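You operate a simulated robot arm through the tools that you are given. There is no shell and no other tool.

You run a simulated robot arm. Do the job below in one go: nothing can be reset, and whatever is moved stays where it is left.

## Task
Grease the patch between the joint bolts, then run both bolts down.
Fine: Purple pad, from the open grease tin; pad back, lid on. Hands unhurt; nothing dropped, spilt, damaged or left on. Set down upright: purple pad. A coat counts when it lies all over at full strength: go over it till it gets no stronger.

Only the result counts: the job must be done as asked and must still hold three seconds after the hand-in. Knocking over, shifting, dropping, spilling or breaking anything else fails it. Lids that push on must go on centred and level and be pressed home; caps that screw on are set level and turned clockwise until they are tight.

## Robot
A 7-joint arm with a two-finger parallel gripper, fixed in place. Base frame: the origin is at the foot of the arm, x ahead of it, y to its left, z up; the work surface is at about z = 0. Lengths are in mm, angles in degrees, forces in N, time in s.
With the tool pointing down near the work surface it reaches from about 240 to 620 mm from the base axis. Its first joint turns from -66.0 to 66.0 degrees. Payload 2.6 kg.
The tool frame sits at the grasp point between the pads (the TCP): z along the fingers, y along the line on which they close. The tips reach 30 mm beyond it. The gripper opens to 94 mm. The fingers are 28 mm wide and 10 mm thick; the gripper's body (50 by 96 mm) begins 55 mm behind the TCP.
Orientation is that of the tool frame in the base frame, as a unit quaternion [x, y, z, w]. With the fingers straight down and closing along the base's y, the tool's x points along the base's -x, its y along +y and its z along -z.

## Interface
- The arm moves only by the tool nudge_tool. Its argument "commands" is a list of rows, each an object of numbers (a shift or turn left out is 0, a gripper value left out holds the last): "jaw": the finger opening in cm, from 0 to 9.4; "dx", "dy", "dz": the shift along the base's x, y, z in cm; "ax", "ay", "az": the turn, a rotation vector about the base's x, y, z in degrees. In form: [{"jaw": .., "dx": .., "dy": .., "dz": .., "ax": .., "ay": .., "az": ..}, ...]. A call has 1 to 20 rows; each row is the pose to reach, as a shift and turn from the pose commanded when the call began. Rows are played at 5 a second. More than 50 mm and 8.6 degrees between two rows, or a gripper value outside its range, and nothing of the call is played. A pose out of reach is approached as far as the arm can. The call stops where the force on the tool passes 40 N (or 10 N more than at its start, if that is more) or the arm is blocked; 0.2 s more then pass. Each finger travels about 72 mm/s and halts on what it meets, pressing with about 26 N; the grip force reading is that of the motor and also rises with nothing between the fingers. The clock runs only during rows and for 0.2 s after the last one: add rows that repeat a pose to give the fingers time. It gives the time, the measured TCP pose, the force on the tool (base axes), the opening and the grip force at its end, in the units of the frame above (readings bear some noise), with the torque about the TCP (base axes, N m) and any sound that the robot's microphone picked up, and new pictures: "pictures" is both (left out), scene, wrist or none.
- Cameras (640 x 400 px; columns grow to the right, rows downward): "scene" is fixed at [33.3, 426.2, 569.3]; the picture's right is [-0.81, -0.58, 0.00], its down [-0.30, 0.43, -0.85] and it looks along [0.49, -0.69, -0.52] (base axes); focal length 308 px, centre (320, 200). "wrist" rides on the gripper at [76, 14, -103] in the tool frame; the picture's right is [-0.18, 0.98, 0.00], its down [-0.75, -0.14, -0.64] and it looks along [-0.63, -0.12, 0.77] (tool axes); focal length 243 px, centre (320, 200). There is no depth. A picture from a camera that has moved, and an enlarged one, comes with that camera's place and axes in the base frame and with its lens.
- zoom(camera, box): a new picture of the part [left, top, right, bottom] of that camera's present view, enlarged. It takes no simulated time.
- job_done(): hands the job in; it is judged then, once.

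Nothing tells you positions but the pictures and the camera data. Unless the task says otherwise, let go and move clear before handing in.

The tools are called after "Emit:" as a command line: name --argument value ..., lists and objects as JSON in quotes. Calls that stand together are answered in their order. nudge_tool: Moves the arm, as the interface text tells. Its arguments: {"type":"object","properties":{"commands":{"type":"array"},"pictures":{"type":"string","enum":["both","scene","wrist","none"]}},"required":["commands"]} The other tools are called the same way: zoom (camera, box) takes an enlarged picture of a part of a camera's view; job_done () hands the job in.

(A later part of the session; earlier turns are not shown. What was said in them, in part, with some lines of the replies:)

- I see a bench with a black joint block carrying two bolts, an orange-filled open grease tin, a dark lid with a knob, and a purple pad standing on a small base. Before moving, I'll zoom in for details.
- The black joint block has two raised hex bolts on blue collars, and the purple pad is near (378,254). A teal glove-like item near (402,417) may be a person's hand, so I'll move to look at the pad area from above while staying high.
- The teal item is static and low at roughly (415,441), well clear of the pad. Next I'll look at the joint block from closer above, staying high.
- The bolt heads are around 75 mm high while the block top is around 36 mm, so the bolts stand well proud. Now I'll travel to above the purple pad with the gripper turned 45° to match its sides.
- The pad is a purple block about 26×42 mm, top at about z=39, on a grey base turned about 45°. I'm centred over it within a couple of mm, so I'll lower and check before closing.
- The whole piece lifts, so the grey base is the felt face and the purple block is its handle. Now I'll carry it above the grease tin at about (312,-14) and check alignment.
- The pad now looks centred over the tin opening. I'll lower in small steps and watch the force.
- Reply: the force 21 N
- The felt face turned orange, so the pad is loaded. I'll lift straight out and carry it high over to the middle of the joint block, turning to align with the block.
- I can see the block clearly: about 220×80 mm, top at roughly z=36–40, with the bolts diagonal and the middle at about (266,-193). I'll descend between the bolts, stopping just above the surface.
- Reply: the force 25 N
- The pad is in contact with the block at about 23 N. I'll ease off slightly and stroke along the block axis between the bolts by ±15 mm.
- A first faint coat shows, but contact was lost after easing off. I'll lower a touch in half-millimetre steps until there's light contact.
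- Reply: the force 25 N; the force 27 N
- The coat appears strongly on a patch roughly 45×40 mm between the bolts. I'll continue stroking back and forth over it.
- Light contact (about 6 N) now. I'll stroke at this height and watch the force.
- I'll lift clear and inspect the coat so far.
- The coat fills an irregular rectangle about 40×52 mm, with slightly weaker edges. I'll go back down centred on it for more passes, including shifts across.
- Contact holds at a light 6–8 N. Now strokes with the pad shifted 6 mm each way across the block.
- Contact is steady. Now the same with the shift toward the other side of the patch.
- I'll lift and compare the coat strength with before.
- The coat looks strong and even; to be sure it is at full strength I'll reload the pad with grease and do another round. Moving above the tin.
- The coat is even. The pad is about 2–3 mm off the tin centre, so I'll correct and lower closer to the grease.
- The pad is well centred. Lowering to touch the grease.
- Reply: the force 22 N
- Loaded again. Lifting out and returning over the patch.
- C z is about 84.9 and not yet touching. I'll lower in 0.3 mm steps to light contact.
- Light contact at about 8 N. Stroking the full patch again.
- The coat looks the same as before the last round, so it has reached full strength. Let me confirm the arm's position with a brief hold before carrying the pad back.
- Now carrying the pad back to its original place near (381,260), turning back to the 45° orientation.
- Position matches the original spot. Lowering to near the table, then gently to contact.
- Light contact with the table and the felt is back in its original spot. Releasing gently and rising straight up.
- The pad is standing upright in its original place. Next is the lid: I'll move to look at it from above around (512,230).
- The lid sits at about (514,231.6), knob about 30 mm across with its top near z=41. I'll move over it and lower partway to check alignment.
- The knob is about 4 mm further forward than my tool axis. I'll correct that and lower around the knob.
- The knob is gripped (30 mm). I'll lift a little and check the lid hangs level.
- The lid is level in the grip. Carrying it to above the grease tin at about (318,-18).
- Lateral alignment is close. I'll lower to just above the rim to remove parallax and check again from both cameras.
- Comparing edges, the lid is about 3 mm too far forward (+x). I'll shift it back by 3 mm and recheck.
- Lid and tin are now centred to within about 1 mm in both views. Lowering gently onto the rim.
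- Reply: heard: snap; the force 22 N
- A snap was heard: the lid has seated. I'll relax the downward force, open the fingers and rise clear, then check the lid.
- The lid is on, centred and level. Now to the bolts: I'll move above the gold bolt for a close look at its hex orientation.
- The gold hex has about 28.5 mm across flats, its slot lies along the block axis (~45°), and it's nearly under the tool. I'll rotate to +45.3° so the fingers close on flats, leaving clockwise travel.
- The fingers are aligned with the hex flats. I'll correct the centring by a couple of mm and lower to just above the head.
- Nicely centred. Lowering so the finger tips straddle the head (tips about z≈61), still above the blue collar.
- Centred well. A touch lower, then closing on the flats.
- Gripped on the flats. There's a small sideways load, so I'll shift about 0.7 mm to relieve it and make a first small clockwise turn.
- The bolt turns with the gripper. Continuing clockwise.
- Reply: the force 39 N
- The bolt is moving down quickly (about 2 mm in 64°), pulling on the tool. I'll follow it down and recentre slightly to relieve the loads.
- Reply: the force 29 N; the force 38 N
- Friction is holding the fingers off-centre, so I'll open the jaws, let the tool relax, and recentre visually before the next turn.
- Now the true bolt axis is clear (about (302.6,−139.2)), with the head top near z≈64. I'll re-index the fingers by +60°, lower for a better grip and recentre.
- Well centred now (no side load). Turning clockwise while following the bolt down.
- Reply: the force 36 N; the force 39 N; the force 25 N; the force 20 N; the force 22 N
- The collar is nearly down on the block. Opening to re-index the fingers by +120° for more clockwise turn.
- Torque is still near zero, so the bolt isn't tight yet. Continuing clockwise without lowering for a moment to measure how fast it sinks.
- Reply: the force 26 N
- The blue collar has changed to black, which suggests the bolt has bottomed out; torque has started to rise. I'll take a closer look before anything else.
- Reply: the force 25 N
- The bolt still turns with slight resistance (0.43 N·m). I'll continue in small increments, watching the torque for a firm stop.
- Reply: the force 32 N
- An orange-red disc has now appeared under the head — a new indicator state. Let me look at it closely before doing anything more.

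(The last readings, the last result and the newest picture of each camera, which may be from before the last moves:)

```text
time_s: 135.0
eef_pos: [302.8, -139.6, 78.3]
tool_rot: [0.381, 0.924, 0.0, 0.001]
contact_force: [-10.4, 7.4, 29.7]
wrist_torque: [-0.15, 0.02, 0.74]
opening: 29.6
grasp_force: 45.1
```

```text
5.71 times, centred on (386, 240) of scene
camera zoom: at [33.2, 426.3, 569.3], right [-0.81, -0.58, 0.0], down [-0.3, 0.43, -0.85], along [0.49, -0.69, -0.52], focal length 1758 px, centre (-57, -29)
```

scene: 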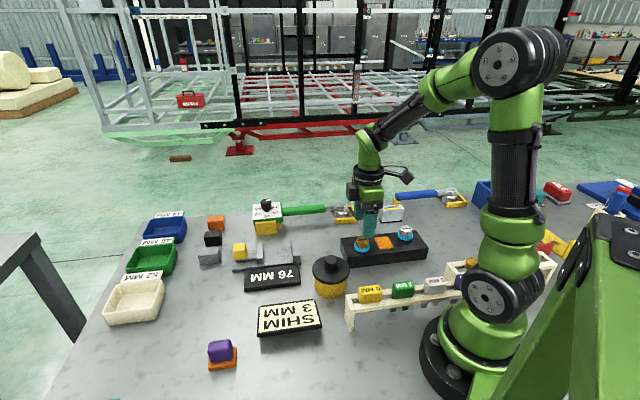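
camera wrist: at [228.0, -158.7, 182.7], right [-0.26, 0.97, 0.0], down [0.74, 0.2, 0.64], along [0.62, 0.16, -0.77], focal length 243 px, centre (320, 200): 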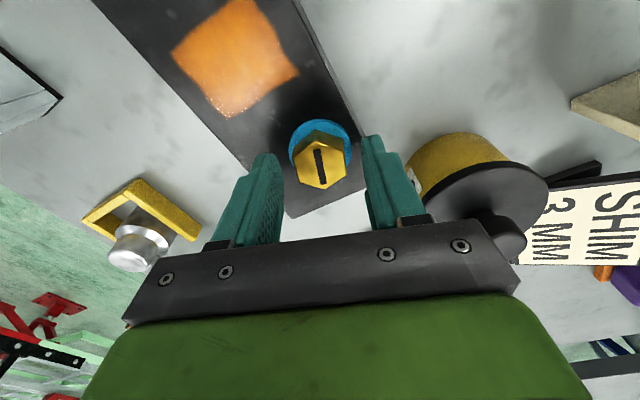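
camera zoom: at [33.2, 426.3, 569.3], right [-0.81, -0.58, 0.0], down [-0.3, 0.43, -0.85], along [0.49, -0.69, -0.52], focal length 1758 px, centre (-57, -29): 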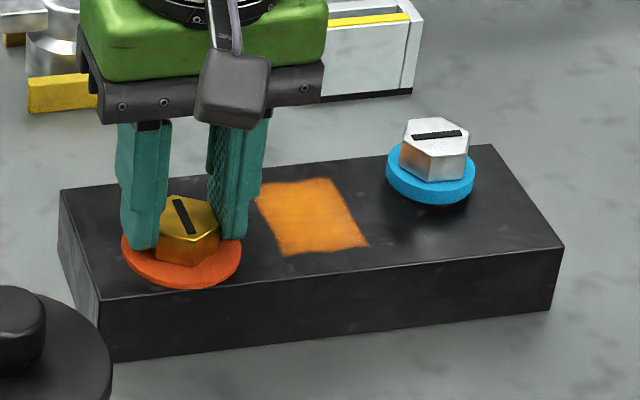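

The wide orange-red ring looks like an over-squeezed warning beyond the "no collar" seated state. I'll back off slightly (about 8°) to return to the seated state and see whether it clears.

Emit:
nudge_tool --commands '[{"az": 4, "dz": 0.05, "jaw": 1.5}, {"az": 8, "dz": 0.08, "jaw": 1.5}]' --pictures "none"

Emit:
zoom --camera "scene" --box '[346, 232, 386, 257]'

```text
time_s: 135.6
eef_pos: [302.3, -140.5, 77.9]
tool_rot: [0.315, 0.949, 0.001, 0.001]
contact_force: [6.5, 4.8, 10.9]
wrist_torque: [0.82, 0.59, -0.65]
opening: 29.6
grasp_force: 45.0
```

```text
16.00 times, centred on (366, 244) of scene
camera zoom: at [33.3, 426.2, 569.3], right [-0.81, -0.58, 0.0], down [-0.3, 0.43, -0.85], along [0.49, -0.69, -0.52], focal length 4922 px, centre (-416, -512)
```

zoom: 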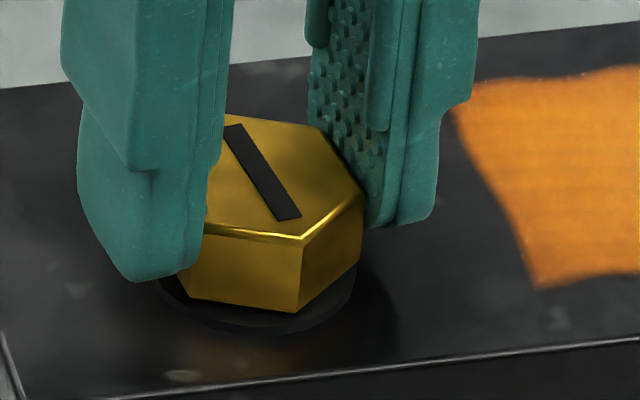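

Backing off cleared the orange ring, so the "no collar" state is the seated window (blue = proud, orange = over-tight). I'll ease another 5° to sit mid-window, then release and check.

Emit:
nudge_tool --commands '[{"az": 3, "dz": 0.0, "jaw": 1.5}, {"az": 5, "dz": 0.0, "jaw": 1.5}, {"az": 5, "jaw": 1.5}, {"az": 5, "jaw": 3.2}, {"az": 5, "jaw": 4}, {"az": 5, "jaw": 5}, {"az": 5, "jaw": 5}, {"az": 5, "dz": 1, "jaw": 5}, {"az": 5, "dz": 3, "jaw": 5}, {"az": 5, "dz": 6, "jaw": 5}, {"az": 5, "dz": 6, "jaw": 5}]' --pictures "both"

Emit:
zoom --camera "scene" --box '[346, 232, 386, 257]'

Emit:
zoom --camera "wrist" --box '[224, 60, 416, 180]'

```text
time_s: 138.0
eef_pos: [302.4, -140.8, 138.7]
tool_rot: [0.274, 0.962, 0.0, 0.0]
contact_force: [0.6, 0.1, -0.1]
wrist_torque: [0.07, 0.01, 0.01]
opening: 50.0
grasp_force: 0.1
camera wrist: at [245.0, -88.1, 241.6], right [0.67, 0.74, 0.0], down [0.57, -0.52, 0.64], along [0.48, -0.43, -0.77], focal length 243 px, centre (320, 200)
```

scene: 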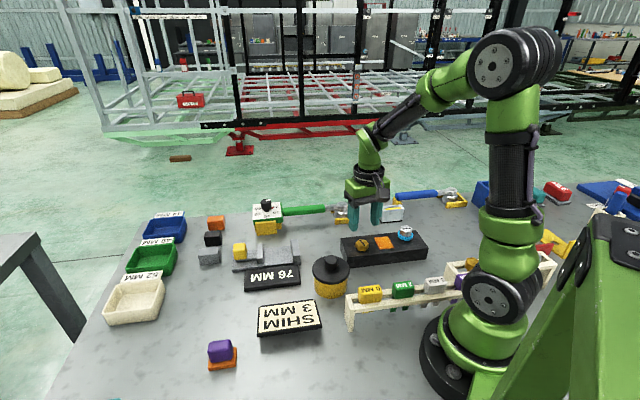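
wrist: 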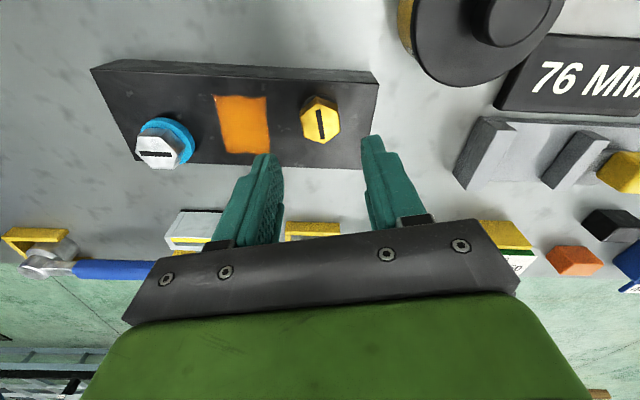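

```text
16.00 times, centred on (366, 244) of scene
camera zoom: at [33.3, 426.2, 569.3], right [-0.81, -0.58, 0.0], down [-0.3, 0.43, -0.85], along [0.49, -0.69, -0.52], focal length 4922 px, centre (-416, -512)
```

zoom: 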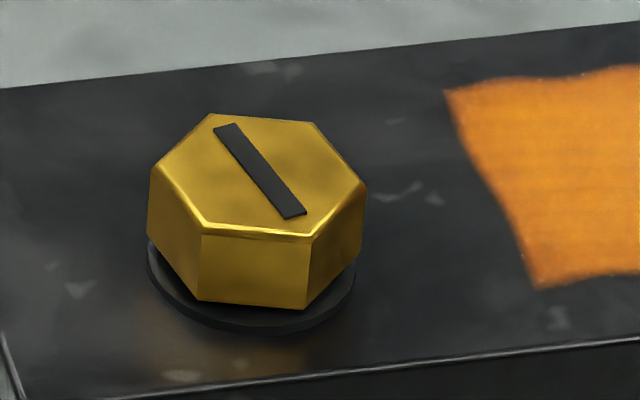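

```text
3.33 times, centred on (320, 120) of wrist
camera zoom: at [245.0, -88.1, 241.6], right [0.67, 0.74, 0.0], down [0.57, -0.52, 0.64], along [0.48, -0.43, -0.77], focal length 809 px, centre (320, 467)
```

zoom: 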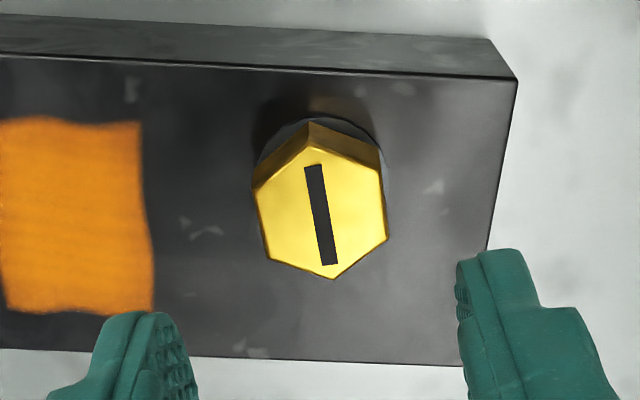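

The gold bolt sits flush with no collar showing. Now moving over to the silver bolt at about (230.5,−251) with the fingers aligned to its flats.

Emit:
nudge_tool --commands '[{"dx": -1.2, "dy": -1.8, "az": 3, "jaw": 5}, {"dx": -3.2, "dy": -4.8, "az": 8, "jaw": 5}, {"dx": -5.2, "dy": -7.9, "az": 13, "jaw": 5}, {"dx": -6.7, "dy": -10.2, "az": 16, "jaw": 5}, {"dx": -7.21, "dy": -11.04, "az": 17, "jaw": 5}, {"dx": -7.21, "dy": -11.04, "az": 17, "jaw": 5}]' --pictures "both"

Emit:
zoom --camera "wrist" --box '[224, 60, 416, 180]'

Emit:
zoom --camera "scene" --box '[366, 200, 446, 250]'

```text
time_s: 139.4
eef_pos: [230.1, -250.9, 137.9]
tool_rot: [0.128, 0.992, 0.0, 0.0]
contact_force: [-0.1, 0.0, 1.0]
wrist_torque: [0.01, 0.02, 0.02]
opening: 50.1
grasp_force: 0.0
camera wrist: at [160.7, -217.6, 240.4], right [0.43, 0.9, 0.0], down [0.69, -0.33, 0.64], along [0.58, -0.27, -0.77], focal length 243 px, centre (320, 200)
```

scene: 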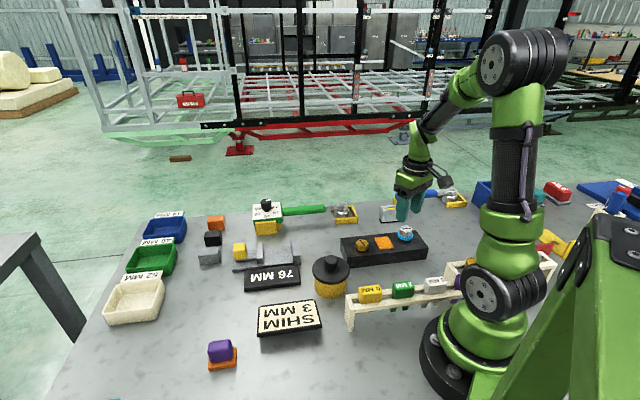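
wrist: 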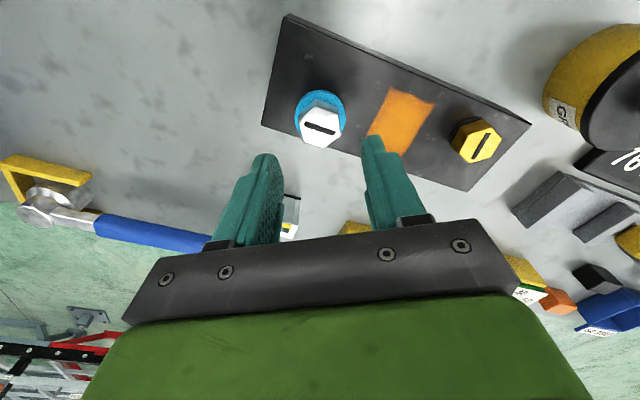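

```text
3.33 times, centred on (320, 120) of wrist
camera zoom: at [160.7, -217.6, 240.4], right [0.43, 0.9, 0.0], down [0.69, -0.33, 0.64], along [0.58, -0.27, -0.77], focal length 809 px, centre (320, 467)
```

zoom: 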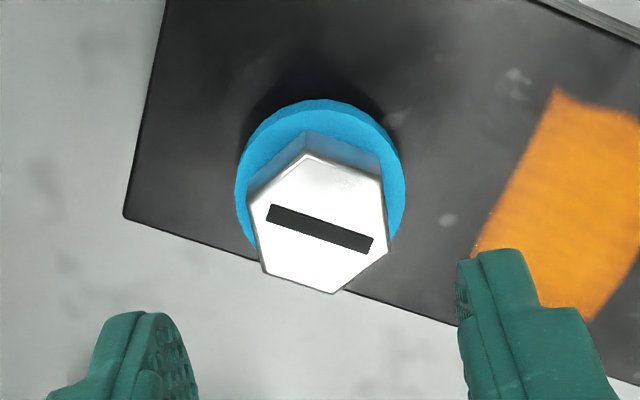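

```text
8.00 times, centred on (406, 225) of scene
camera zoom: at [33.3, 426.2, 569.3], right [-0.81, -0.58, 0.0], down [-0.3, 0.43, -0.85], along [0.49, -0.69, -0.52], focal length 2461 px, centre (-368, 0)
```

zoom: 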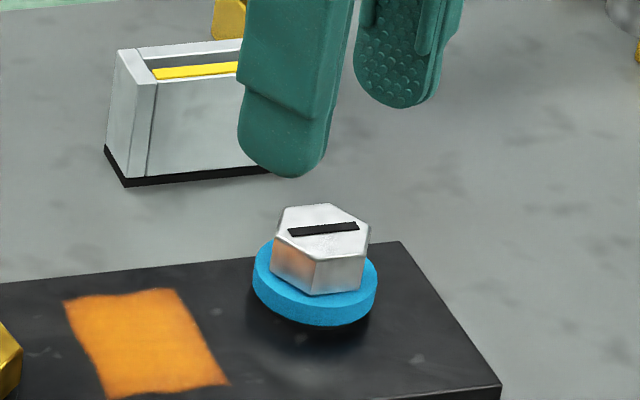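

The silver hex is aligned with the fingers. Small correction and lowering to just at head height.

Emit:
nudge_tool --commands '[{"dx": -0.08, "dy": 0.04, "dz": -1.0, "jaw": 5}, {"dx": -0.15, "dy": 0.07, "dz": -2.5, "jaw": 5}, {"dx": -0.15, "dy": 0.07, "dz": -3.8, "jaw": 5}, {"dx": -0.15, "dy": 0.07, "dz": -4.4, "jaw": 5}, {"dx": -0.15, "dy": 0.07, "dz": -4.4, "jaw": 5}]' --pictures "wrist"

Emit:
zoom --camera "wrist" --box '[224, 90, 416, 210]'

Emit:
zoom --camera "scene" --box '[366, 200, 446, 250]'

```text
time_s: 140.6
eef_pos: [229.6, -248.8, 94.8]
tool_rot: [0.129, 0.992, 0.0, 0.0]
contact_force: [0.0, 0.6, -0.2]
wrist_torque: [0.01, 0.02, 0.0]
opening: 50.1
grasp_force: 0.0
camera wrist: at [158.7, -217.6, 197.0], right [0.43, 0.9, 0.0], down [0.69, -0.33, 0.64], along [0.58, -0.27, -0.77], focal length 243 px, centre (320, 200)
```

wrist: 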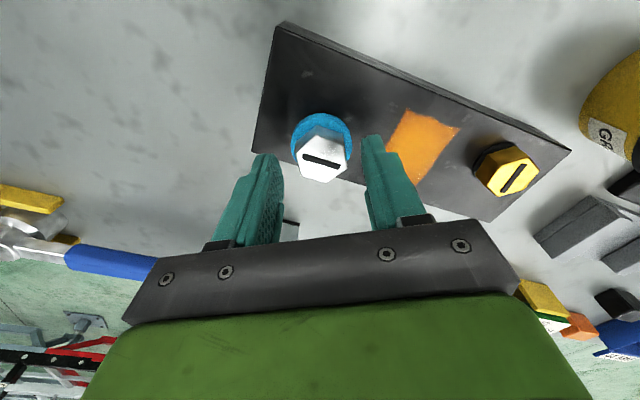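

```text
3.33 times, centred on (320, 150) of wrist
camera zoom: at [158.7, -217.6, 197.0], right [0.43, 0.9, 0.0], down [0.69, -0.33, 0.64], along [0.58, -0.27, -0.77], focal length 809 px, centre (320, 367)
```

zoom: 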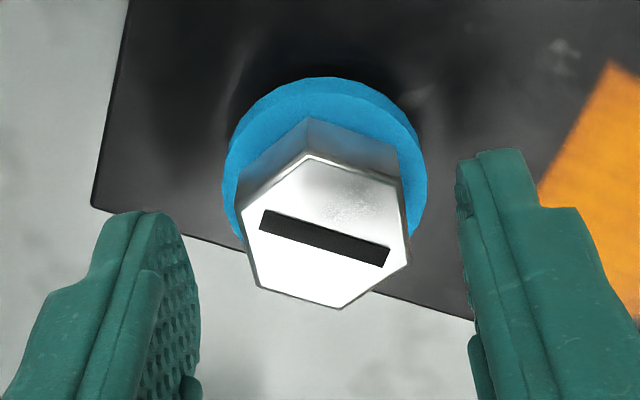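

```text
8.00 times, centred on (406, 225) of scene
camera zoom: at [33.3, 426.2, 569.3], right [-0.81, -0.58, 0.0], down [-0.3, 0.43, -0.85], along [0.49, -0.69, -0.52], focal length 2461 px, centre (-368, 0)
```

zoom: 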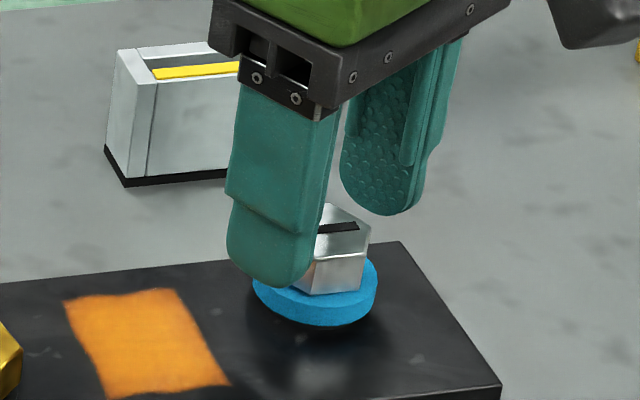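

Emit:
nudge_tool --commands '[{"dx": 0.05, "dy": 0.1, "dz": -0.2, "jaw": 5}, {"dx": 0.05, "dy": 0.1, "dz": -0.4, "jaw": 5}, {"dx": 0.05, "dy": 0.1, "dz": -0.6, "jaw": 5}, {"dx": 0.05, "dy": 0.1, "dz": -0.6, "jaw": 4}, {"dx": 0.05, "dy": 0.1, "dz": -0.6, "jaw": 3}, {"dx": 0.05, "dy": 0.1, "dz": -0.6, "jaw": 2}, {"dx": 0.05, "dy": 0.1, "dz": -0.6, "jaw": 1.5}, {"dx": 0.05, "dy": 0.1, "dz": -0.6, "jaw": 1.5}]' --pictures "wrist"

Emit:
zoom --camera "wrist" --box '[224, 90, 416, 210]'

Emit:
zoom --camera "scene" --box '[366, 200, 446, 250]'

```text
time_s: 142.4
eef_pos: [229.2, -249.6, 88.1]
tool_rot: [0.128, 0.992, 0.001, 0.0]
contact_force: [0.2, -6.5, -5.1]
wrist_torque: [-0.13, -0.08, -0.17]
opening: 29.4
grasp_force: 44.9
camera wrist: at [158.9, -216.3, 190.7], right [0.43, 0.9, 0.0], down [0.69, -0.33, 0.64], along [0.58, -0.28, -0.77], focal length 243 px, centre (320, 200)
```

wrist: 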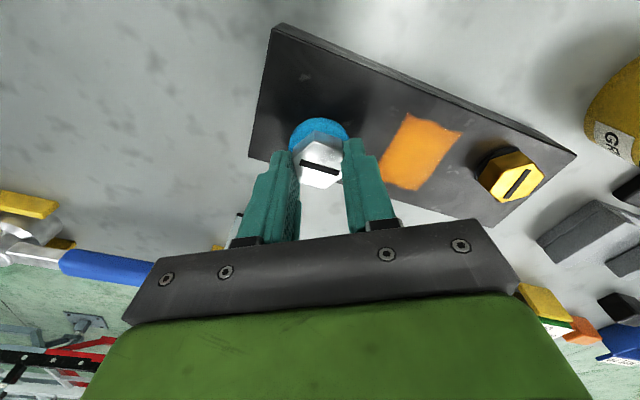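

```text
3.33 times, centred on (320, 150) of wrist
camera zoom: at [158.9, -216.3, 190.7], right [0.43, 0.9, 0.0], down [0.69, -0.33, 0.64], along [0.58, -0.28, -0.77], focal length 809 px, centre (320, 367)
```

zoom: 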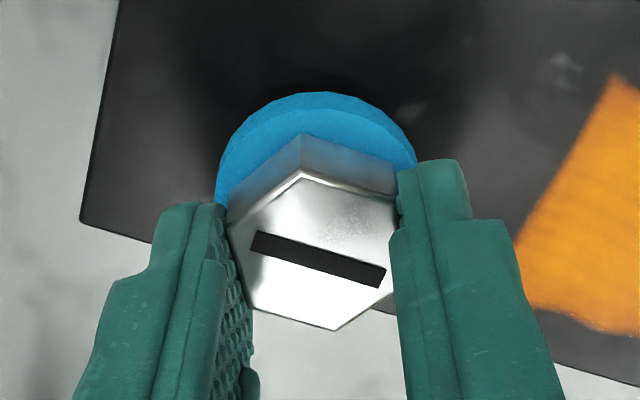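

```text
8.00 times, centred on (406, 225) of scene
camera zoom: at [33.3, 426.2, 569.4], right [-0.81, -0.58, 0.0], down [-0.3, 0.43, -0.85], along [0.49, -0.69, -0.52], focal length 2461 px, centre (-368, 0)
```

zoom: 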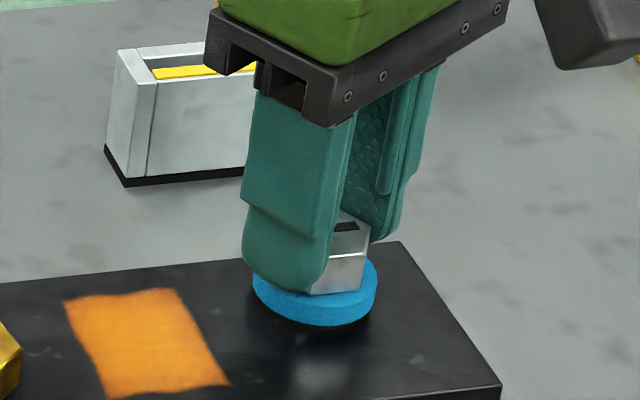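

Good centred grip. Turning clockwise, following down about 0.26 mm per 8°.

Emit:
nudge_tool --commands '[{"az": -8, "dz": -0.026, "jaw": 1.5}, {"az": -16, "dz": -0.051, "jaw": 1.5}, {"az": -24, "dz": -0.077, "jaw": 1.5}, {"az": -32, "dz": -0.102, "jaw": 1.5}, {"az": -40, "dz": -0.128, "jaw": 1.5}]' --pictures "none"

```text
time_s: 143.6
eef_pos: [228.3, -250.5, 86.6]
tool_rot: [0.459, 0.888, -0.001, 0.0]
contact_force: [8.1, -20.2, -32.4]
wrist_torque: [-0.69, -0.26, 0.13]
opening: 29.5
grasp_force: 44.5
```

Emit:
nudge_tool --commands '[{"dx": 0.03, "dy": -0.05, "dz": -0.12, "jaw": 1.5}, {"dx": 0.03, "dy": -0.05, "dz": -0.12, "jaw": 1.5}]' --pictures "none"

```text
time_s: 144.2
eef_pos: [231.1, -250.6, 86.4]
tool_rot: [0.46, 0.888, 0.0, 0.0]
contact_force: [-12.8, -4.8, 3.1]
wrist_torque: [-1.16, -0.4, 0.0]
opening: 29.2
grasp_force: 44.8
```

Emit:
nudge_tool --commands '[{"az": -8, "dz": -0.03, "jaw": 1.5}, {"az": -16, "dz": -0.065, "jaw": 1.5}, {"az": -24, "dz": -0.1, "jaw": 1.5}]' --pictures "none"

Emit:
zoom --camera "scene" --box '[390, 220, 430, 245]'

```text
time_s: 144.8
eef_pos: [228.0, -250.0, 85.5]
tool_rot: [0.569, 0.823, 0.0, 0.0]
contact_force: [-2.4, 2.3, 4.4]
wrist_torque: [-0.23, -0.03, 0.03]
opening: 29.4
grasp_force: 45.2
stopped in row 3: the force on the tool passed its limit at 43 N (the readings are from after the stop); the commanded pose is now the measured one
```

```text
16.00 times, centred on (410, 232) of scene
camera zoom: at [33.3, 426.2, 569.3], right [-0.81, -0.58, 0.0], down [-0.3, 0.43, -0.85], along [0.49, -0.69, -0.52], focal length 4922 px, centre (-1120, -320)
```

zoom: 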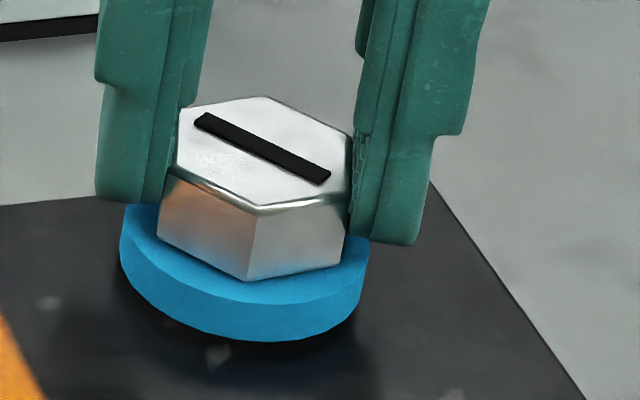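

The force limit stopped that call but loads have relaxed. Continuing in smaller steps.

Emit:
nudge_tool --commands '[{"az": -5, "dz": -0.016, "jaw": 1.5}, {"az": -10, "dz": -0.032, "jaw": 1.5}, {"az": -15, "dz": -0.048, "jaw": 1.5}]' --pictures "none"

```text
time_s: 145.6
eef_pos: [228.4, -250.7, 85.5]
tool_rot: [0.671, 0.741, 0.0, 0.001]
contact_force: [-7.0, 0.1, 15.6]
wrist_torque: [0.91, 0.33, 0.0]
opening: 29.6
grasp_force: 44.8
```

Emit:
nudge_tool --commands '[{"az": -5, "dz": 0.0, "jaw": 1.5}, {"az": -10, "dz": -0.01, "jaw": 1.5}, {"az": -15, "dz": -0.025, "jaw": 1.5}]' --pictures "none"

```text
time_s: 146.4
eef_pos: [228.6, -249.6, 84.0]
tool_rot: [0.763, 0.647, 0.0, 0.001]
contact_force: [-3.6, -7.8, 2.0]
wrist_torque: [0.65, 0.08, 0.02]
opening: 29.5
grasp_force: 45.1
```

Emit:
nudge_tool --commands '[{"az": -5, "dz": -0.015, "jaw": 1.5}, {"az": -10, "dz": -0.03, "jaw": 1.5}, {"az": -15, "dz": -0.045, "jaw": 1.5}]' --pictures "none"

Emit:
zoom --camera "scene" --box '[390, 220, 430, 245]'

```text
time_s: 147.2
eef_pos: [228.6, -250.6, 83.4]
tool_rot: [0.841, 0.541, -0.002, 0.0]
contact_force: [-10.5, -6.9, 0.5]
wrist_torque: [-0.02, 0.32, 0.03]
opening: 29.4
grasp_force: 44.8
```

```text
16.00 times, centred on (410, 232) of scene
camera zoom: at [33.3, 426.2, 569.3], right [-0.81, -0.58, 0.0], down [-0.3, 0.43, -0.85], along [0.49, -0.69, -0.52], focal length 4922 px, centre (-1120, -320)
```

zoom: 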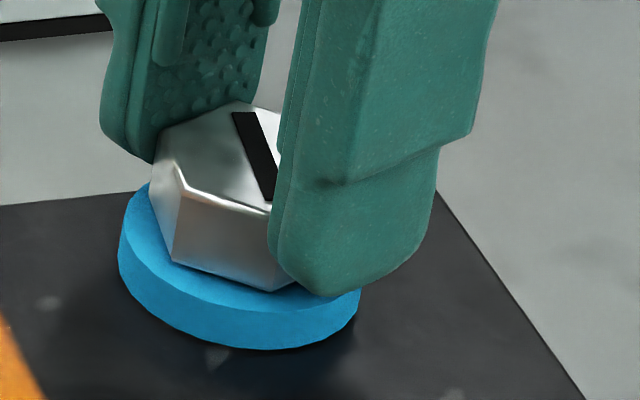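

Good progress (about 100°). Opening and re-indexing the fingers by +120°.

Emit:
nudge_tool --commands '[{"jaw": 3.2}, {"jaw": 4}, {"jaw": 5}, {"jaw": 5}, {"az": 8, "jaw": 5}, {"az": 16, "jaw": 5}, {"az": 24, "jaw": 5}, {"az": 32, "jaw": 5}, {"az": 40, "jaw": 5}, {"az": 48, "jaw": 5}, {"az": 56, "jaw": 5}, {"az": 64, "jaw": 5}, {"az": 72, "jaw": 5}, {"az": 80, "jaw": 5}, {"az": 88, "jaw": 5}, {"az": 96, "jaw": 5}, {"az": 104, "jaw": 5}, {"az": 112, "jaw": 5}, {"az": 120, "jaw": 5}, {"az": 120, "jaw": 5}]' --pictures "wrist"

Emit:
zoom --camera "wrist" --box '[224, 90, 416, 210]'

Emit:
zoom --camera "scene" --box '[390, 220, 430, 245]'

```text
time_s: 151.4
eef_pos: [228.8, -251.1, 86.3]
tool_rot: [-0.05, 0.999, 0.001, 0.0]
contact_force: [0.7, 1.0, 0.5]
wrist_torque: [0.03, 0.0, -0.02]
opening: 50.1
grasp_force: 0.0
camera wrist: at [151.5, -244.0, 188.3], right [0.08, 1.0, 0.0], down [0.76, -0.07, 0.64], along [0.64, -0.05, -0.77], focal length 243 px, centre (320, 200)
```

wrist: 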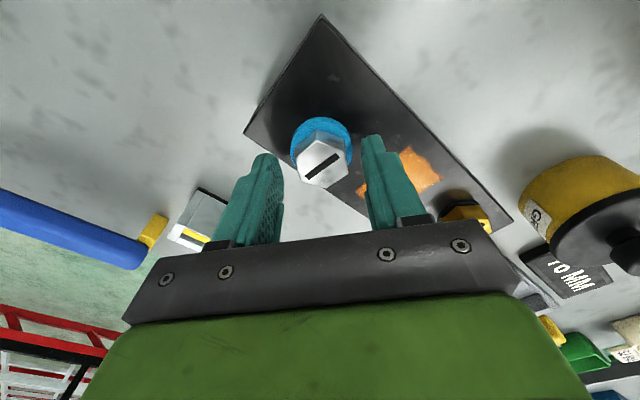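

```text
3.33 times, centred on (320, 150) of wrist
camera zoom: at [151.5, -244.0, 188.3], right [0.08, 1.0, 0.0], down [0.76, -0.07, 0.64], along [0.64, -0.05, -0.77], focal length 809 px, centre (320, 367)
```

zoom: 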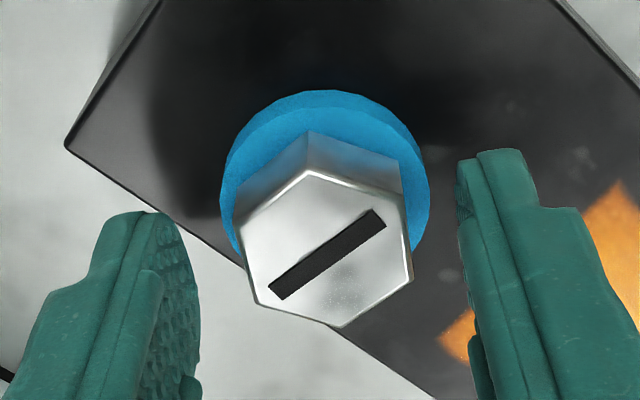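

```text
16.00 times, centred on (410, 232) of scene
camera zoom: at [33.3, 426.2, 569.3], right [-0.81, -0.58, 0.0], down [-0.3, 0.43, -0.85], along [0.49, -0.69, -0.52], focal length 4922 px, centre (-1120, -320)
```

zoom: 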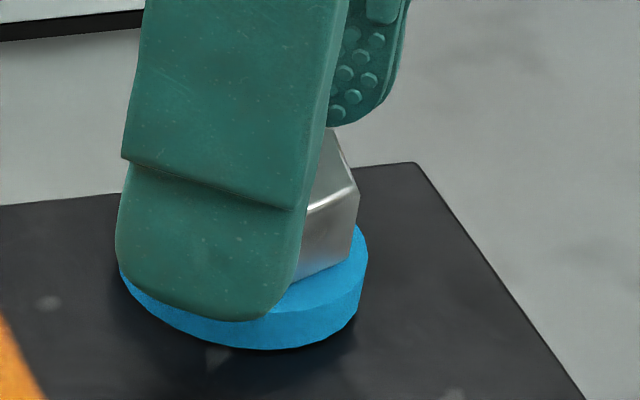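

Emit:
nudge_tool --commands '[{"dx": 0.01, "dy": 0.1, "jaw": 4}, {"dx": 0.01, "dy": 0.1, "jaw": 3}, {"dx": 0.01, "dy": 0.1, "jaw": 2}, {"dx": 0.01, "dy": 0.1, "jaw": 1.5}, {"dx": 0.01, "dy": 0.1, "jaw": 1.5}]' --pictures "none"

```text
time_s: 152.6
eef_pos: [229.7, -249.1, 84.6]
tool_rot: [-0.05, 0.999, 0.001, 0.001]
contact_force: [1.0, -7.9, -4.6]
wrist_torque: [-0.18, -0.08, 0.09]
opening: 29.4
grasp_force: 45.1
```

Emit:
nudge_tool --commands '[{"az": -6, "dz": -0.02, "jaw": 1.5}, {"az": -12, "dz": -0.04, "jaw": 1.5}, {"az": -18, "dz": -0.06, "jaw": 1.5}, {"az": -24, "dz": -0.08, "jaw": 1.5}]' --pictures "none"

```text
time_s: 153.6
eef_pos: [230.2, -250.7, 84.4]
tool_rot: [0.16, 0.987, -0.001, 0.002]
contact_force: [12.5, -11.9, -4.5]
wrist_torque: [-0.25, 0.2, 0.08]
opening: 29.5
grasp_force: 45.3
```

Emit:
nudge_tool --commands '[{"dx": 0.04, "dy": -0.04, "az": -6, "dz": -0.025, "jaw": 1.5}, {"dx": 0.04, "dy": -0.04, "az": -12, "dz": -0.045, "jaw": 1.5}, {"dx": 0.04, "dy": -0.04, "az": -18, "dz": -0.065, "jaw": 1.5}, {"dx": 0.04, "dy": -0.04, "az": -24, "dz": -0.085, "jaw": 1.5}]' --pictures "none"

Emit:
zoom --camera "scene" --box '[390, 220, 430, 245]'

```text
time_s: 154.6
eef_pos: [229.3, -250.9, 83.4]
tool_rot: [0.362, 0.932, 0.001, 0.001]
contact_force: [1.1, 0.4, 27.1]
wrist_torque: [-0.11, -0.13, -0.02]
opening: 29.5
grasp_force: 45.1
```

```text
16.00 times, centred on (410, 232) of scene
camera zoom: at [33.2, 426.3, 569.3], right [-0.81, -0.58, 0.0], down [-0.3, 0.43, -0.85], along [0.49, -0.69, -0.52], focal length 4922 px, centre (-1120, -320)
```

zoom: 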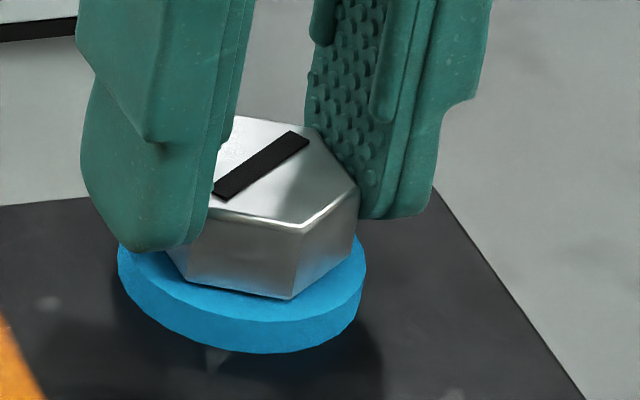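

Emit:
nudge_tool --commands '[{"az": -6, "jaw": 1.5}, {"az": -12, "jaw": 1.5}, {"az": -18, "jaw": 1.5}, {"az": -24, "dz": -0.02, "jaw": 1.5}]' --pictures "none"

```text
time_s: 155.6
eef_pos: [229.5, -250.7, 83.0]
tool_rot: [0.547, 0.837, -0.001, 0.001]
contact_force: [0.9, -9.8, 9.9]
wrist_torque: [-0.08, 0.03, -0.01]
opening: 29.6
grasp_force: 44.6
```

Emit:
nudge_tool --commands '[{"az": -6, "dz": -0.01, "jaw": 1.5}, {"az": -12, "dz": -0.025, "jaw": 1.5}, {"az": -18, "dz": -0.04, "jaw": 1.5}, {"az": -24, "dz": -0.06, "jaw": 1.5}]' --pictures "none"

Emit:
zoom --camera "scene" --box '[390, 220, 430, 245]'

```text
time_s: 156.6
eef_pos: [229.9, -251.0, 81.8]
tool_rot: [0.71, 0.704, -0.001, 0.001]
contact_force: [-4.9, -23.0, -0.2]
wrist_torque: [-0.16, 0.25, 0.03]
opening: 29.4
grasp_force: 44.7
```

```text
16.00 times, centred on (410, 232) of scene
camera zoom: at [33.3, 426.2, 569.3], right [-0.81, -0.58, 0.0], down [-0.3, 0.43, -0.85], along [0.49, -0.69, -0.52], focal length 4922 px, centre (-1120, -320)
```

zoom: 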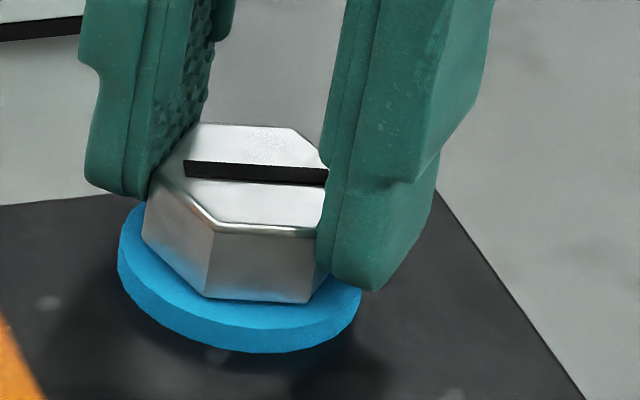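

Emit:
nudge_tool --commands '[{"dy": -0.06, "az": -6, "dz": -0.02, "jaw": 1.5}, {"dy": -0.06, "az": -12, "dz": -0.04, "jaw": 1.5}, {"dy": -0.06, "az": -18, "dz": -0.06, "jaw": 1.5}, {"dy": -0.06, "az": -24, "dz": -0.075, "jaw": 1.5}]' --pictures "none"

Emit:
zoom --camera "scene" --box '[390, 220, 430, 245]'

```text
time_s: 157.6
eef_pos: [228.5, -249.6, 80.7]
tool_rot: [0.841, 0.541, -0.002, 0.0]
contact_force: [-13.0, -21.6, -21.7]
wrist_torque: [-0.28, 0.18, 0.06]
opening: 29.4
grasp_force: 45.0
```

```text
16.00 times, centred on (410, 232) of scene
camera zoom: at [33.4, 426.1, 569.4], right [-0.81, -0.58, 0.0], down [-0.3, 0.43, -0.85], along [0.49, -0.69, -0.52], focal length 4922 px, centre (-1120, -320)
```

zoom: 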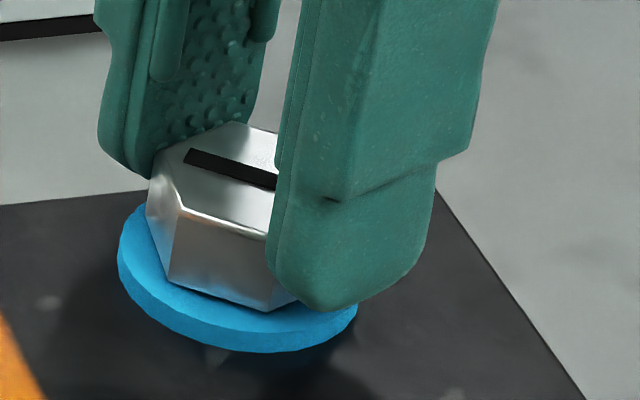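

Still blue at about 220°. Re-indexing by +60° for the final part.

Emit:
nudge_tool --commands '[{"jaw": 3.2}, {"jaw": 4}, {"jaw": 5}, {"jaw": 5}, {"az": 8, "jaw": 5}, {"az": 16, "jaw": 5}, {"az": 24, "jaw": 5}, {"az": 32, "jaw": 5}, {"az": 40, "jaw": 5}, {"az": 48, "jaw": 5}, {"az": 56, "jaw": 5}, {"az": 60, "jaw": 5}, {"az": 60, "jaw": 5}]' --pictures "wrist"

Emit:
zoom --camera "wrist" --box '[224, 90, 416, 210]'

Emit:
zoom --camera "scene" --box '[390, 220, 430, 245]'

```text
time_s: 160.4
eef_pos: [230.7, -250.3, 81.8]
tool_rot: [0.455, 0.89, 0.001, 0.001]
contact_force: [0.2, 0.2, 1.2]
wrist_torque: [0.03, 0.02, -0.01]
opening: 50.0
grasp_force: 0.0
camera wrist: at [195.8, -179.3, 184.1], right [0.91, 0.42, 0.0], down [0.33, -0.69, 0.64], along [0.27, -0.58, -0.77], focal length 243 px, centre (320, 200)
```

wrist: 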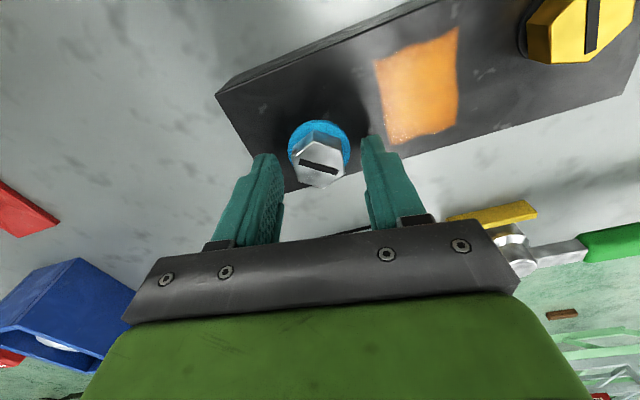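

```text
3.33 times, centred on (320, 150) of wrist
camera zoom: at [195.8, -179.3, 184.1], right [0.91, 0.42, 0.0], down [0.33, -0.69, 0.64], along [0.27, -0.58, -0.77], focal length 809 px, centre (320, 367)
```

zoom: 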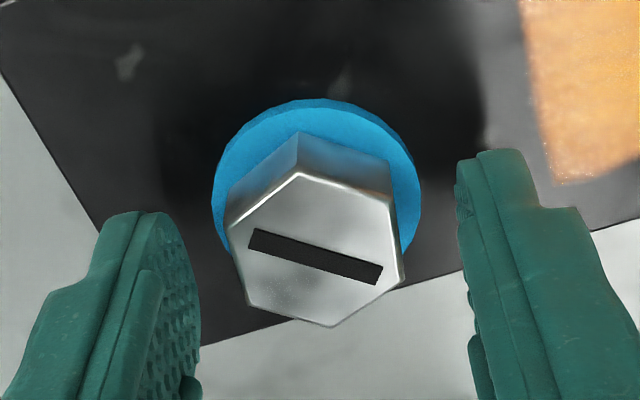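

```text
16.00 times, centred on (410, 232) of scene
camera zoom: at [33.3, 426.2, 569.3], right [-0.81, -0.58, 0.0], down [-0.3, 0.43, -0.85], along [0.49, -0.69, -0.52], focal length 4922 px, centre (-1120, -320)
```

zoom: 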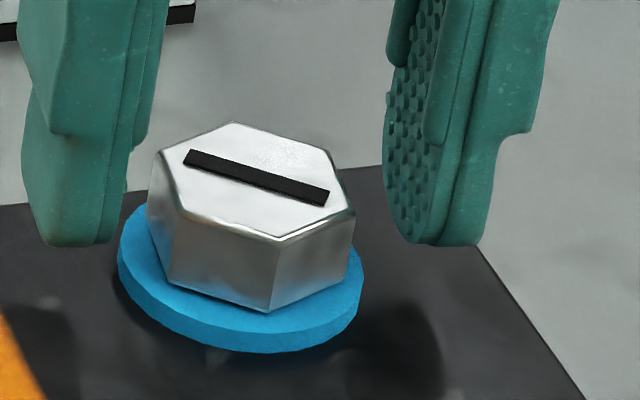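

Emit:
nudge_tool --commands '[{"dx": -0.04, "dy": -0.02, "jaw": 4}, {"dx": -0.04, "dy": -0.02, "jaw": 3}, {"dx": -0.04, "dy": -0.02, "jaw": 2}, {"dx": -0.04, "dy": -0.02, "jaw": 1.5}, {"dx": -0.04, "dy": -0.02, "jaw": 1.5}, {"dx": -0.04, "dy": -0.02, "az": -5, "dz": -0.015, "jaw": 1.5}, {"dx": -0.04, "dy": -0.02, "az": -10, "dz": -0.03, "jaw": 1.5}]' --pictures "none"

Emit:
zoom --camera "scene" --box '[390, 220, 430, 245]'

```text
time_s: 162.0
eef_pos: [229.3, -250.9, 81.3]
tool_rot: [0.533, 0.846, 0.001, 0.0]
contact_force: [-1.8, 1.4, 5.0]
wrist_torque: [0.11, 0.07, 0.03]
opening: 29.7
grasp_force: 44.7
```

```text
16.00 times, centred on (410, 232) of scene
camera zoom: at [33.3, 426.2, 569.3], right [-0.81, -0.58, 0.0], down [-0.3, 0.43, -0.85], along [0.49, -0.69, -0.52], focal length 4922 px, centre (-1120, -320)
```

zoom: 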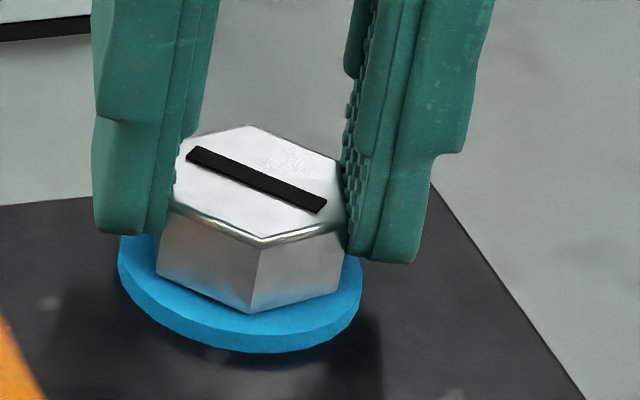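

Emit:
nudge_tool --commands '[{"az": -3, "dz": -0.01, "jaw": 1.5}, {"az": -6, "dz": -0.02, "jaw": 1.5}]' --pictures "none"

Emit:
zoom --camera "scene" --box '[390, 220, 430, 245]'

```text
time_s: 162.6
eef_pos: [229.0, -250.8, 81.0]
tool_rot: [0.577, 0.817, 0.001, 0.0]
contact_force: [7.9, -4.2, -13.9]
wrist_torque: [0.64, 0.14, 0.06]
opening: 29.4
grasp_force: 45.4
```

```text
16.00 times, centred on (410, 232) of scene
camera zoom: at [33.4, 426.1, 569.4], right [-0.81, -0.58, 0.0], down [-0.3, 0.43, -0.85], along [0.49, -0.69, -0.52], focal length 4922 px, centre (-1120, -320)
```

zoom: 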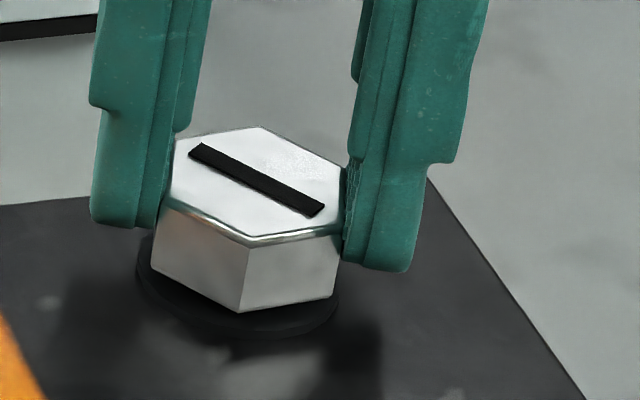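

The silver collar has cleared at about 236°. I'll turn another 14° to reach the middle of the seated window (same as gold).

Emit:
nudge_tool --commands '[{"az": -4, "dz": -0.05, "jaw": 1.5}, {"az": -8, "dz": -0.06, "jaw": 1.5}]' --pictures "none"

Emit:
zoom --camera "scene" --box '[390, 220, 430, 245]'

```text
time_s: 163.2
eef_pos: [229.0, -249.9, 80.1]
tool_rot: [0.632, 0.775, -0.001, 0.0]
contact_force: [4.7, -2.9, -14.8]
wrist_torque: [-0.32, -0.22, 0.16]
opening: 29.5
grasp_force: 45.1
```

```text
16.00 times, centred on (410, 232) of scene
camera zoom: at [33.3, 426.2, 569.4], right [-0.81, -0.58, 0.0], down [-0.3, 0.43, -0.85], along [0.49, -0.69, -0.52], focal length 4922 px, centre (-1120, -320)
```

zoom: 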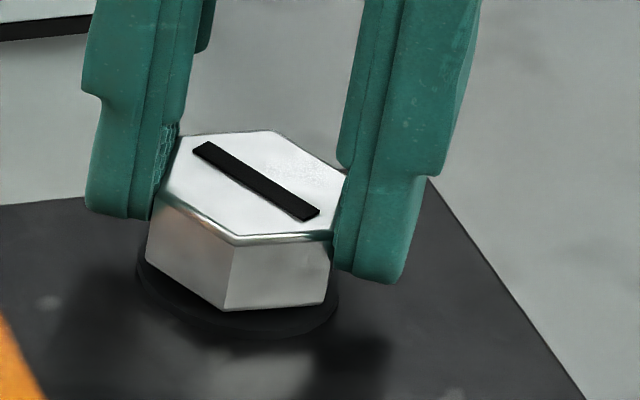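

Emit:
nudge_tool --commands '[{"az": -4, "dz": -0.03, "jaw": 1.5}, {"az": -8, "dz": -0.04, "jaw": 1.5}]' --pictures "none"

Emit:
zoom --camera "scene" --box '[390, 220, 430, 245]'

```text
time_s: 163.8
eef_pos: [229.9, -250.1, 80.5]
tool_rot: [0.684, 0.729, 0.001, 0.001]
contact_force: [1.2, -0.8, 0.2]
wrist_torque: [0.05, 0.09, 0.36]
opening: 29.6
grasp_force: 45.0
```

```text
16.00 times, centred on (410, 232) of scene
camera zoom: at [33.3, 426.2, 569.3], right [-0.81, -0.58, 0.0], down [-0.3, 0.43, -0.85], along [0.49, -0.69, -0.52], focal length 4922 px, centre (-1120, -320)
```

zoom: 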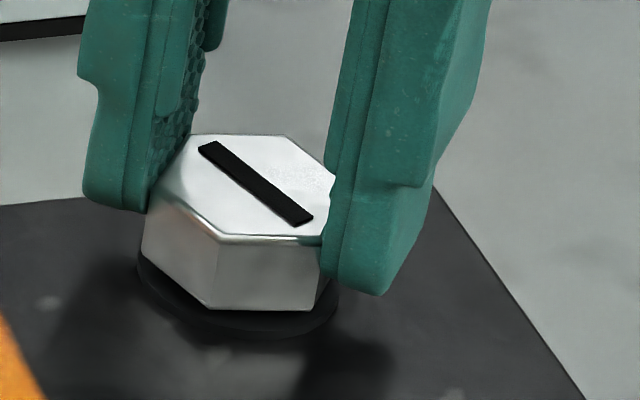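

Silver reads 0.36 N·m with no collar showing and no residual side load. Releasing and rising clear.

Emit:
nudge_tool --commands '[{"jaw": 3.2}, {"jaw": 4}, {"jaw": 5}, {"jaw": 5}, {"dz": 1, "jaw": 5}, {"dz": 3, "jaw": 5}, {"dz": 6, "jaw": 5}, {"dz": 10, "jaw": 5}, {"dz": 10, "jaw": 5}]' --pictures "both"

Emit:
zoom --camera "scene" --box '[330, 205, 442, 275]'

Emit:
zoom --camera "scene" --box '[390, 220, 430, 245]'

Emit:
zoom --camera "scene" --box '[346, 232, 386, 257]'

```text
time_s: 165.8
eef_pos: [225.2, -251.7, 180.9]
tool_rot: [0.684, 0.73, 0.0, 0.0]
contact_force: [-0.2, -0.1, -0.3]
wrist_torque: [-0.01, -0.01, -0.02]
opening: 49.9
grasp_force: 0.1
camera wrist: at [234.1, -174.5, 283.1], right [0.99, -0.12, 0.0], down [-0.09, -0.76, 0.64], along [-0.08, -0.64, -0.77], focal length 243 px, centre (320, 200)
```

scene: 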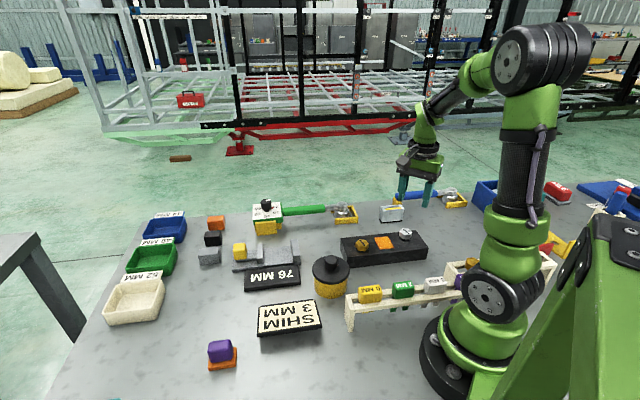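
wrist: 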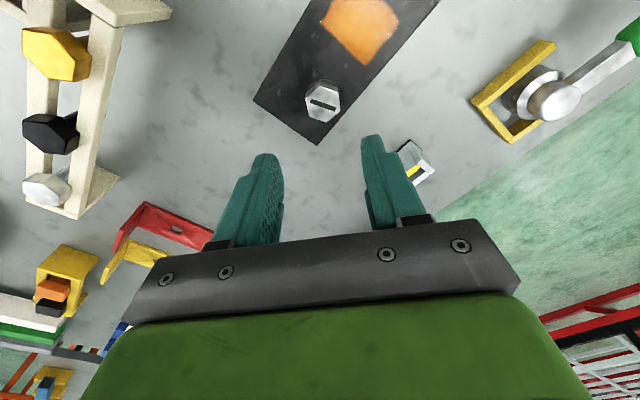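

```text
5.71 times, centred on (386, 240) of scene
camera zoom: at [33.3, 426.2, 569.3], right [-0.81, -0.58, 0.0], down [-0.3, 0.43, -0.85], along [0.49, -0.69, -0.52], focal length 1758 px, centre (-57, -29)
```

zoom: 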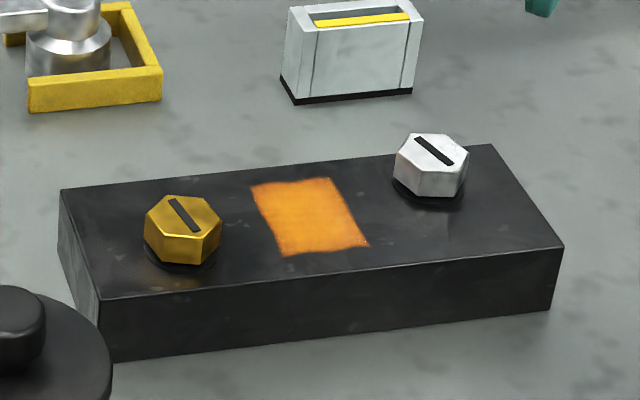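

```text
16.00 times, centred on (410, 232) of scene
camera zoom: at [33.3, 426.2, 569.3], right [-0.81, -0.58, 0.0], down [-0.3, 0.43, -0.85], along [0.49, -0.69, -0.52], focal length 4922 px, centre (-1120, -320)
```

zoom: 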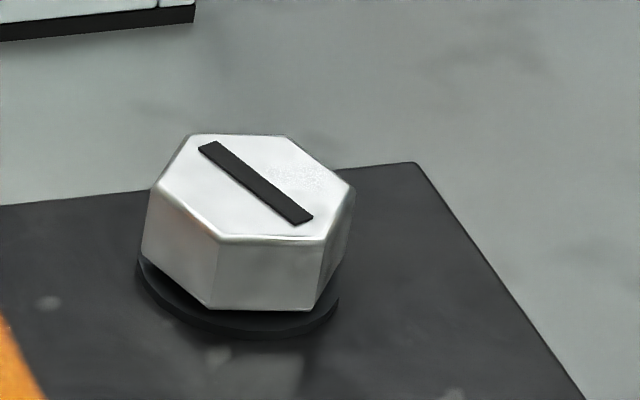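

```text
16.00 times, centred on (366, 244) of scene
camera zoom: at [33.3, 426.2, 569.3], right [-0.81, -0.58, 0.0], down [-0.3, 0.43, -0.85], along [0.49, -0.69, -0.52], focal length 4922 px, centre (-416, -512)
```

zoom: 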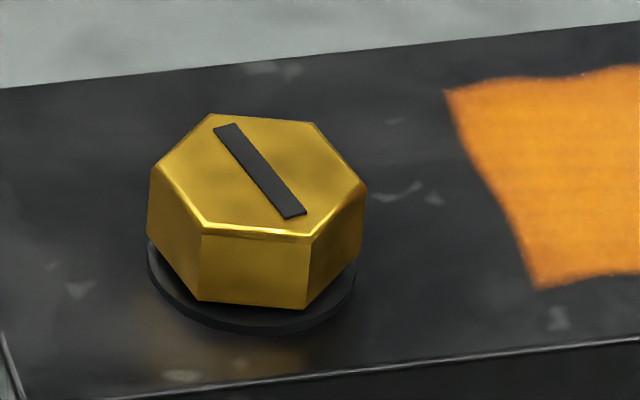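

Both bolts are down with no collar showing. I'll do final checks on the lid, pad, patch and surroundings.

Emit:
zoom --camera "scene" --box '[290, 240, 370, 300]'

Emit:
zoom --camera "scene" --box '[160, 290, 320, 390]'

Emit:
zoom --camera "scene" --box '[120, 180, 480, 300]'

Emit:
zoom --camera "scene" --box '[366, 228, 406, 253]'

```text
6.67 times, centred on (330, 270) of scene
camera zoom: at [33.3, 426.2, 569.3], right [-0.81, -0.58, 0.0], down [-0.3, 0.43, -0.85], along [0.49, -0.69, -0.52], focal length 2051 px, centre (253, -267)
```

zoom: 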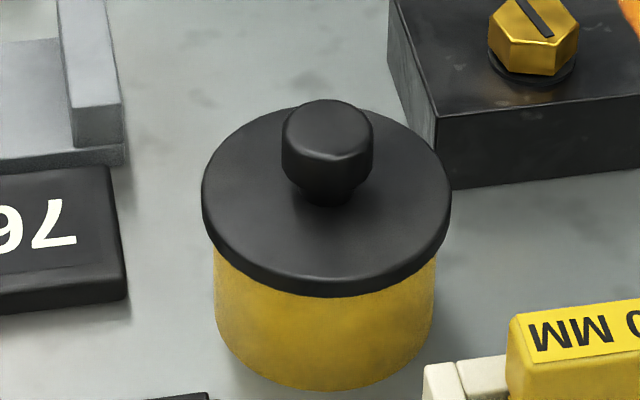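

```text
4.00 times, centred on (240, 340) of scene
camera zoom: at [33.3, 426.2, 569.3], right [-0.81, -0.58, 0.0], down [-0.3, 0.43, -0.85], along [0.49, -0.69, -0.52], focal length 1230 px, centre (640, -360)
```

zoom: 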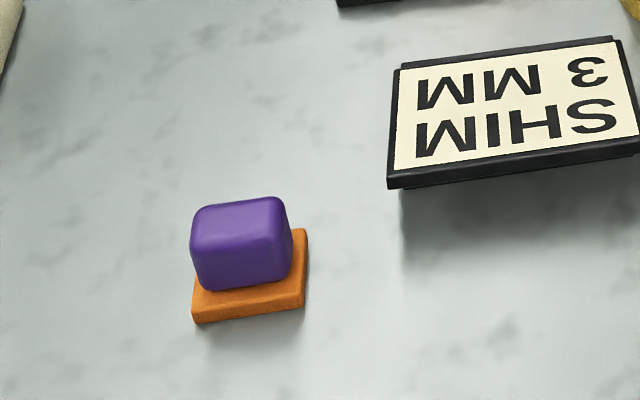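

```text
1.78 times, centred on (300, 240) of scene
camera zoom: at [33.3, 426.2, 569.3], right [-0.81, -0.58, 0.0], down [-0.3, 0.43, -0.85], along [0.49, -0.69, -0.52], focal length 547 px, centre (356, 129)
```

zoom: 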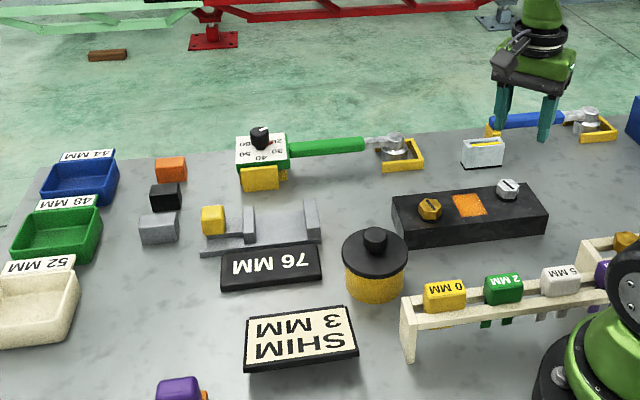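

```text
16.00 times, centred on (386, 240) of scene
camera zoom: at [33.3, 426.2, 569.3], right [-0.81, -0.58, 0.0], down [-0.3, 0.43, -0.85], along [0.49, -0.69, -0.52], focal length 4922 px, centre (-736, -448)
```

zoom: 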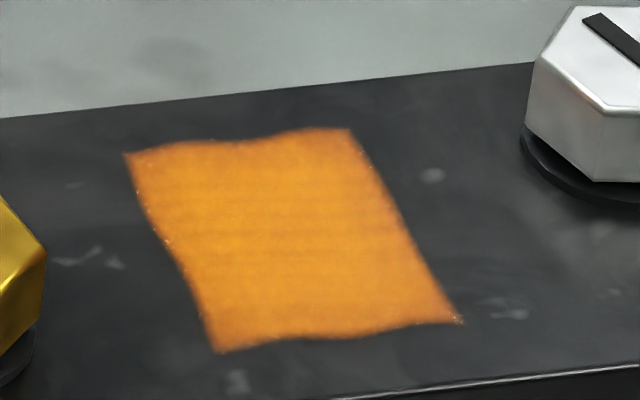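

I see the greased patch evenly coated, and both bolts down with no blue or orange collar showing. The lid is seated level on the tin, the purple pad stands upright in its original place, and the arm is empty and clear. Handing in the job.

Emit:
job_done

```text
The job is handed in.
```

I handed the job in: the patch is greased, both bolts are run down, the lid is on the tin and the purple pad is back in its place. The hand-in returned no verdict, so this is what I saw in the last pictures and readings.

- **Grease:** The patch between the bolts is coated all over in an even orange. I reloaded the pad once and went over the patch again, and the coat looked no stronger.
- **Pad and lid:** The purple pad stands upright where it started, with its felt face still greased. The lid snapped on and sits centred and level.
- **Bolts:** Both heads are down with no collar showing under them. The silver bolt took about 0.36 N·m on its last turn.
- **Gold bolt, over-turned once:** I turned it slightly too far and a wide orange-red ring appeared under the head. I read that as over-tight and backed it off until the ring cleared. If that counted as damage, I can't tell from the pictures.
- **Collar meaning:** The job doesn't say what the collars mean. I took blue as not down, no collar as correct, and orange as too tight.

The last pictures show nothing dropped, spilt or moved, and the arm is empty and clear of the bench.
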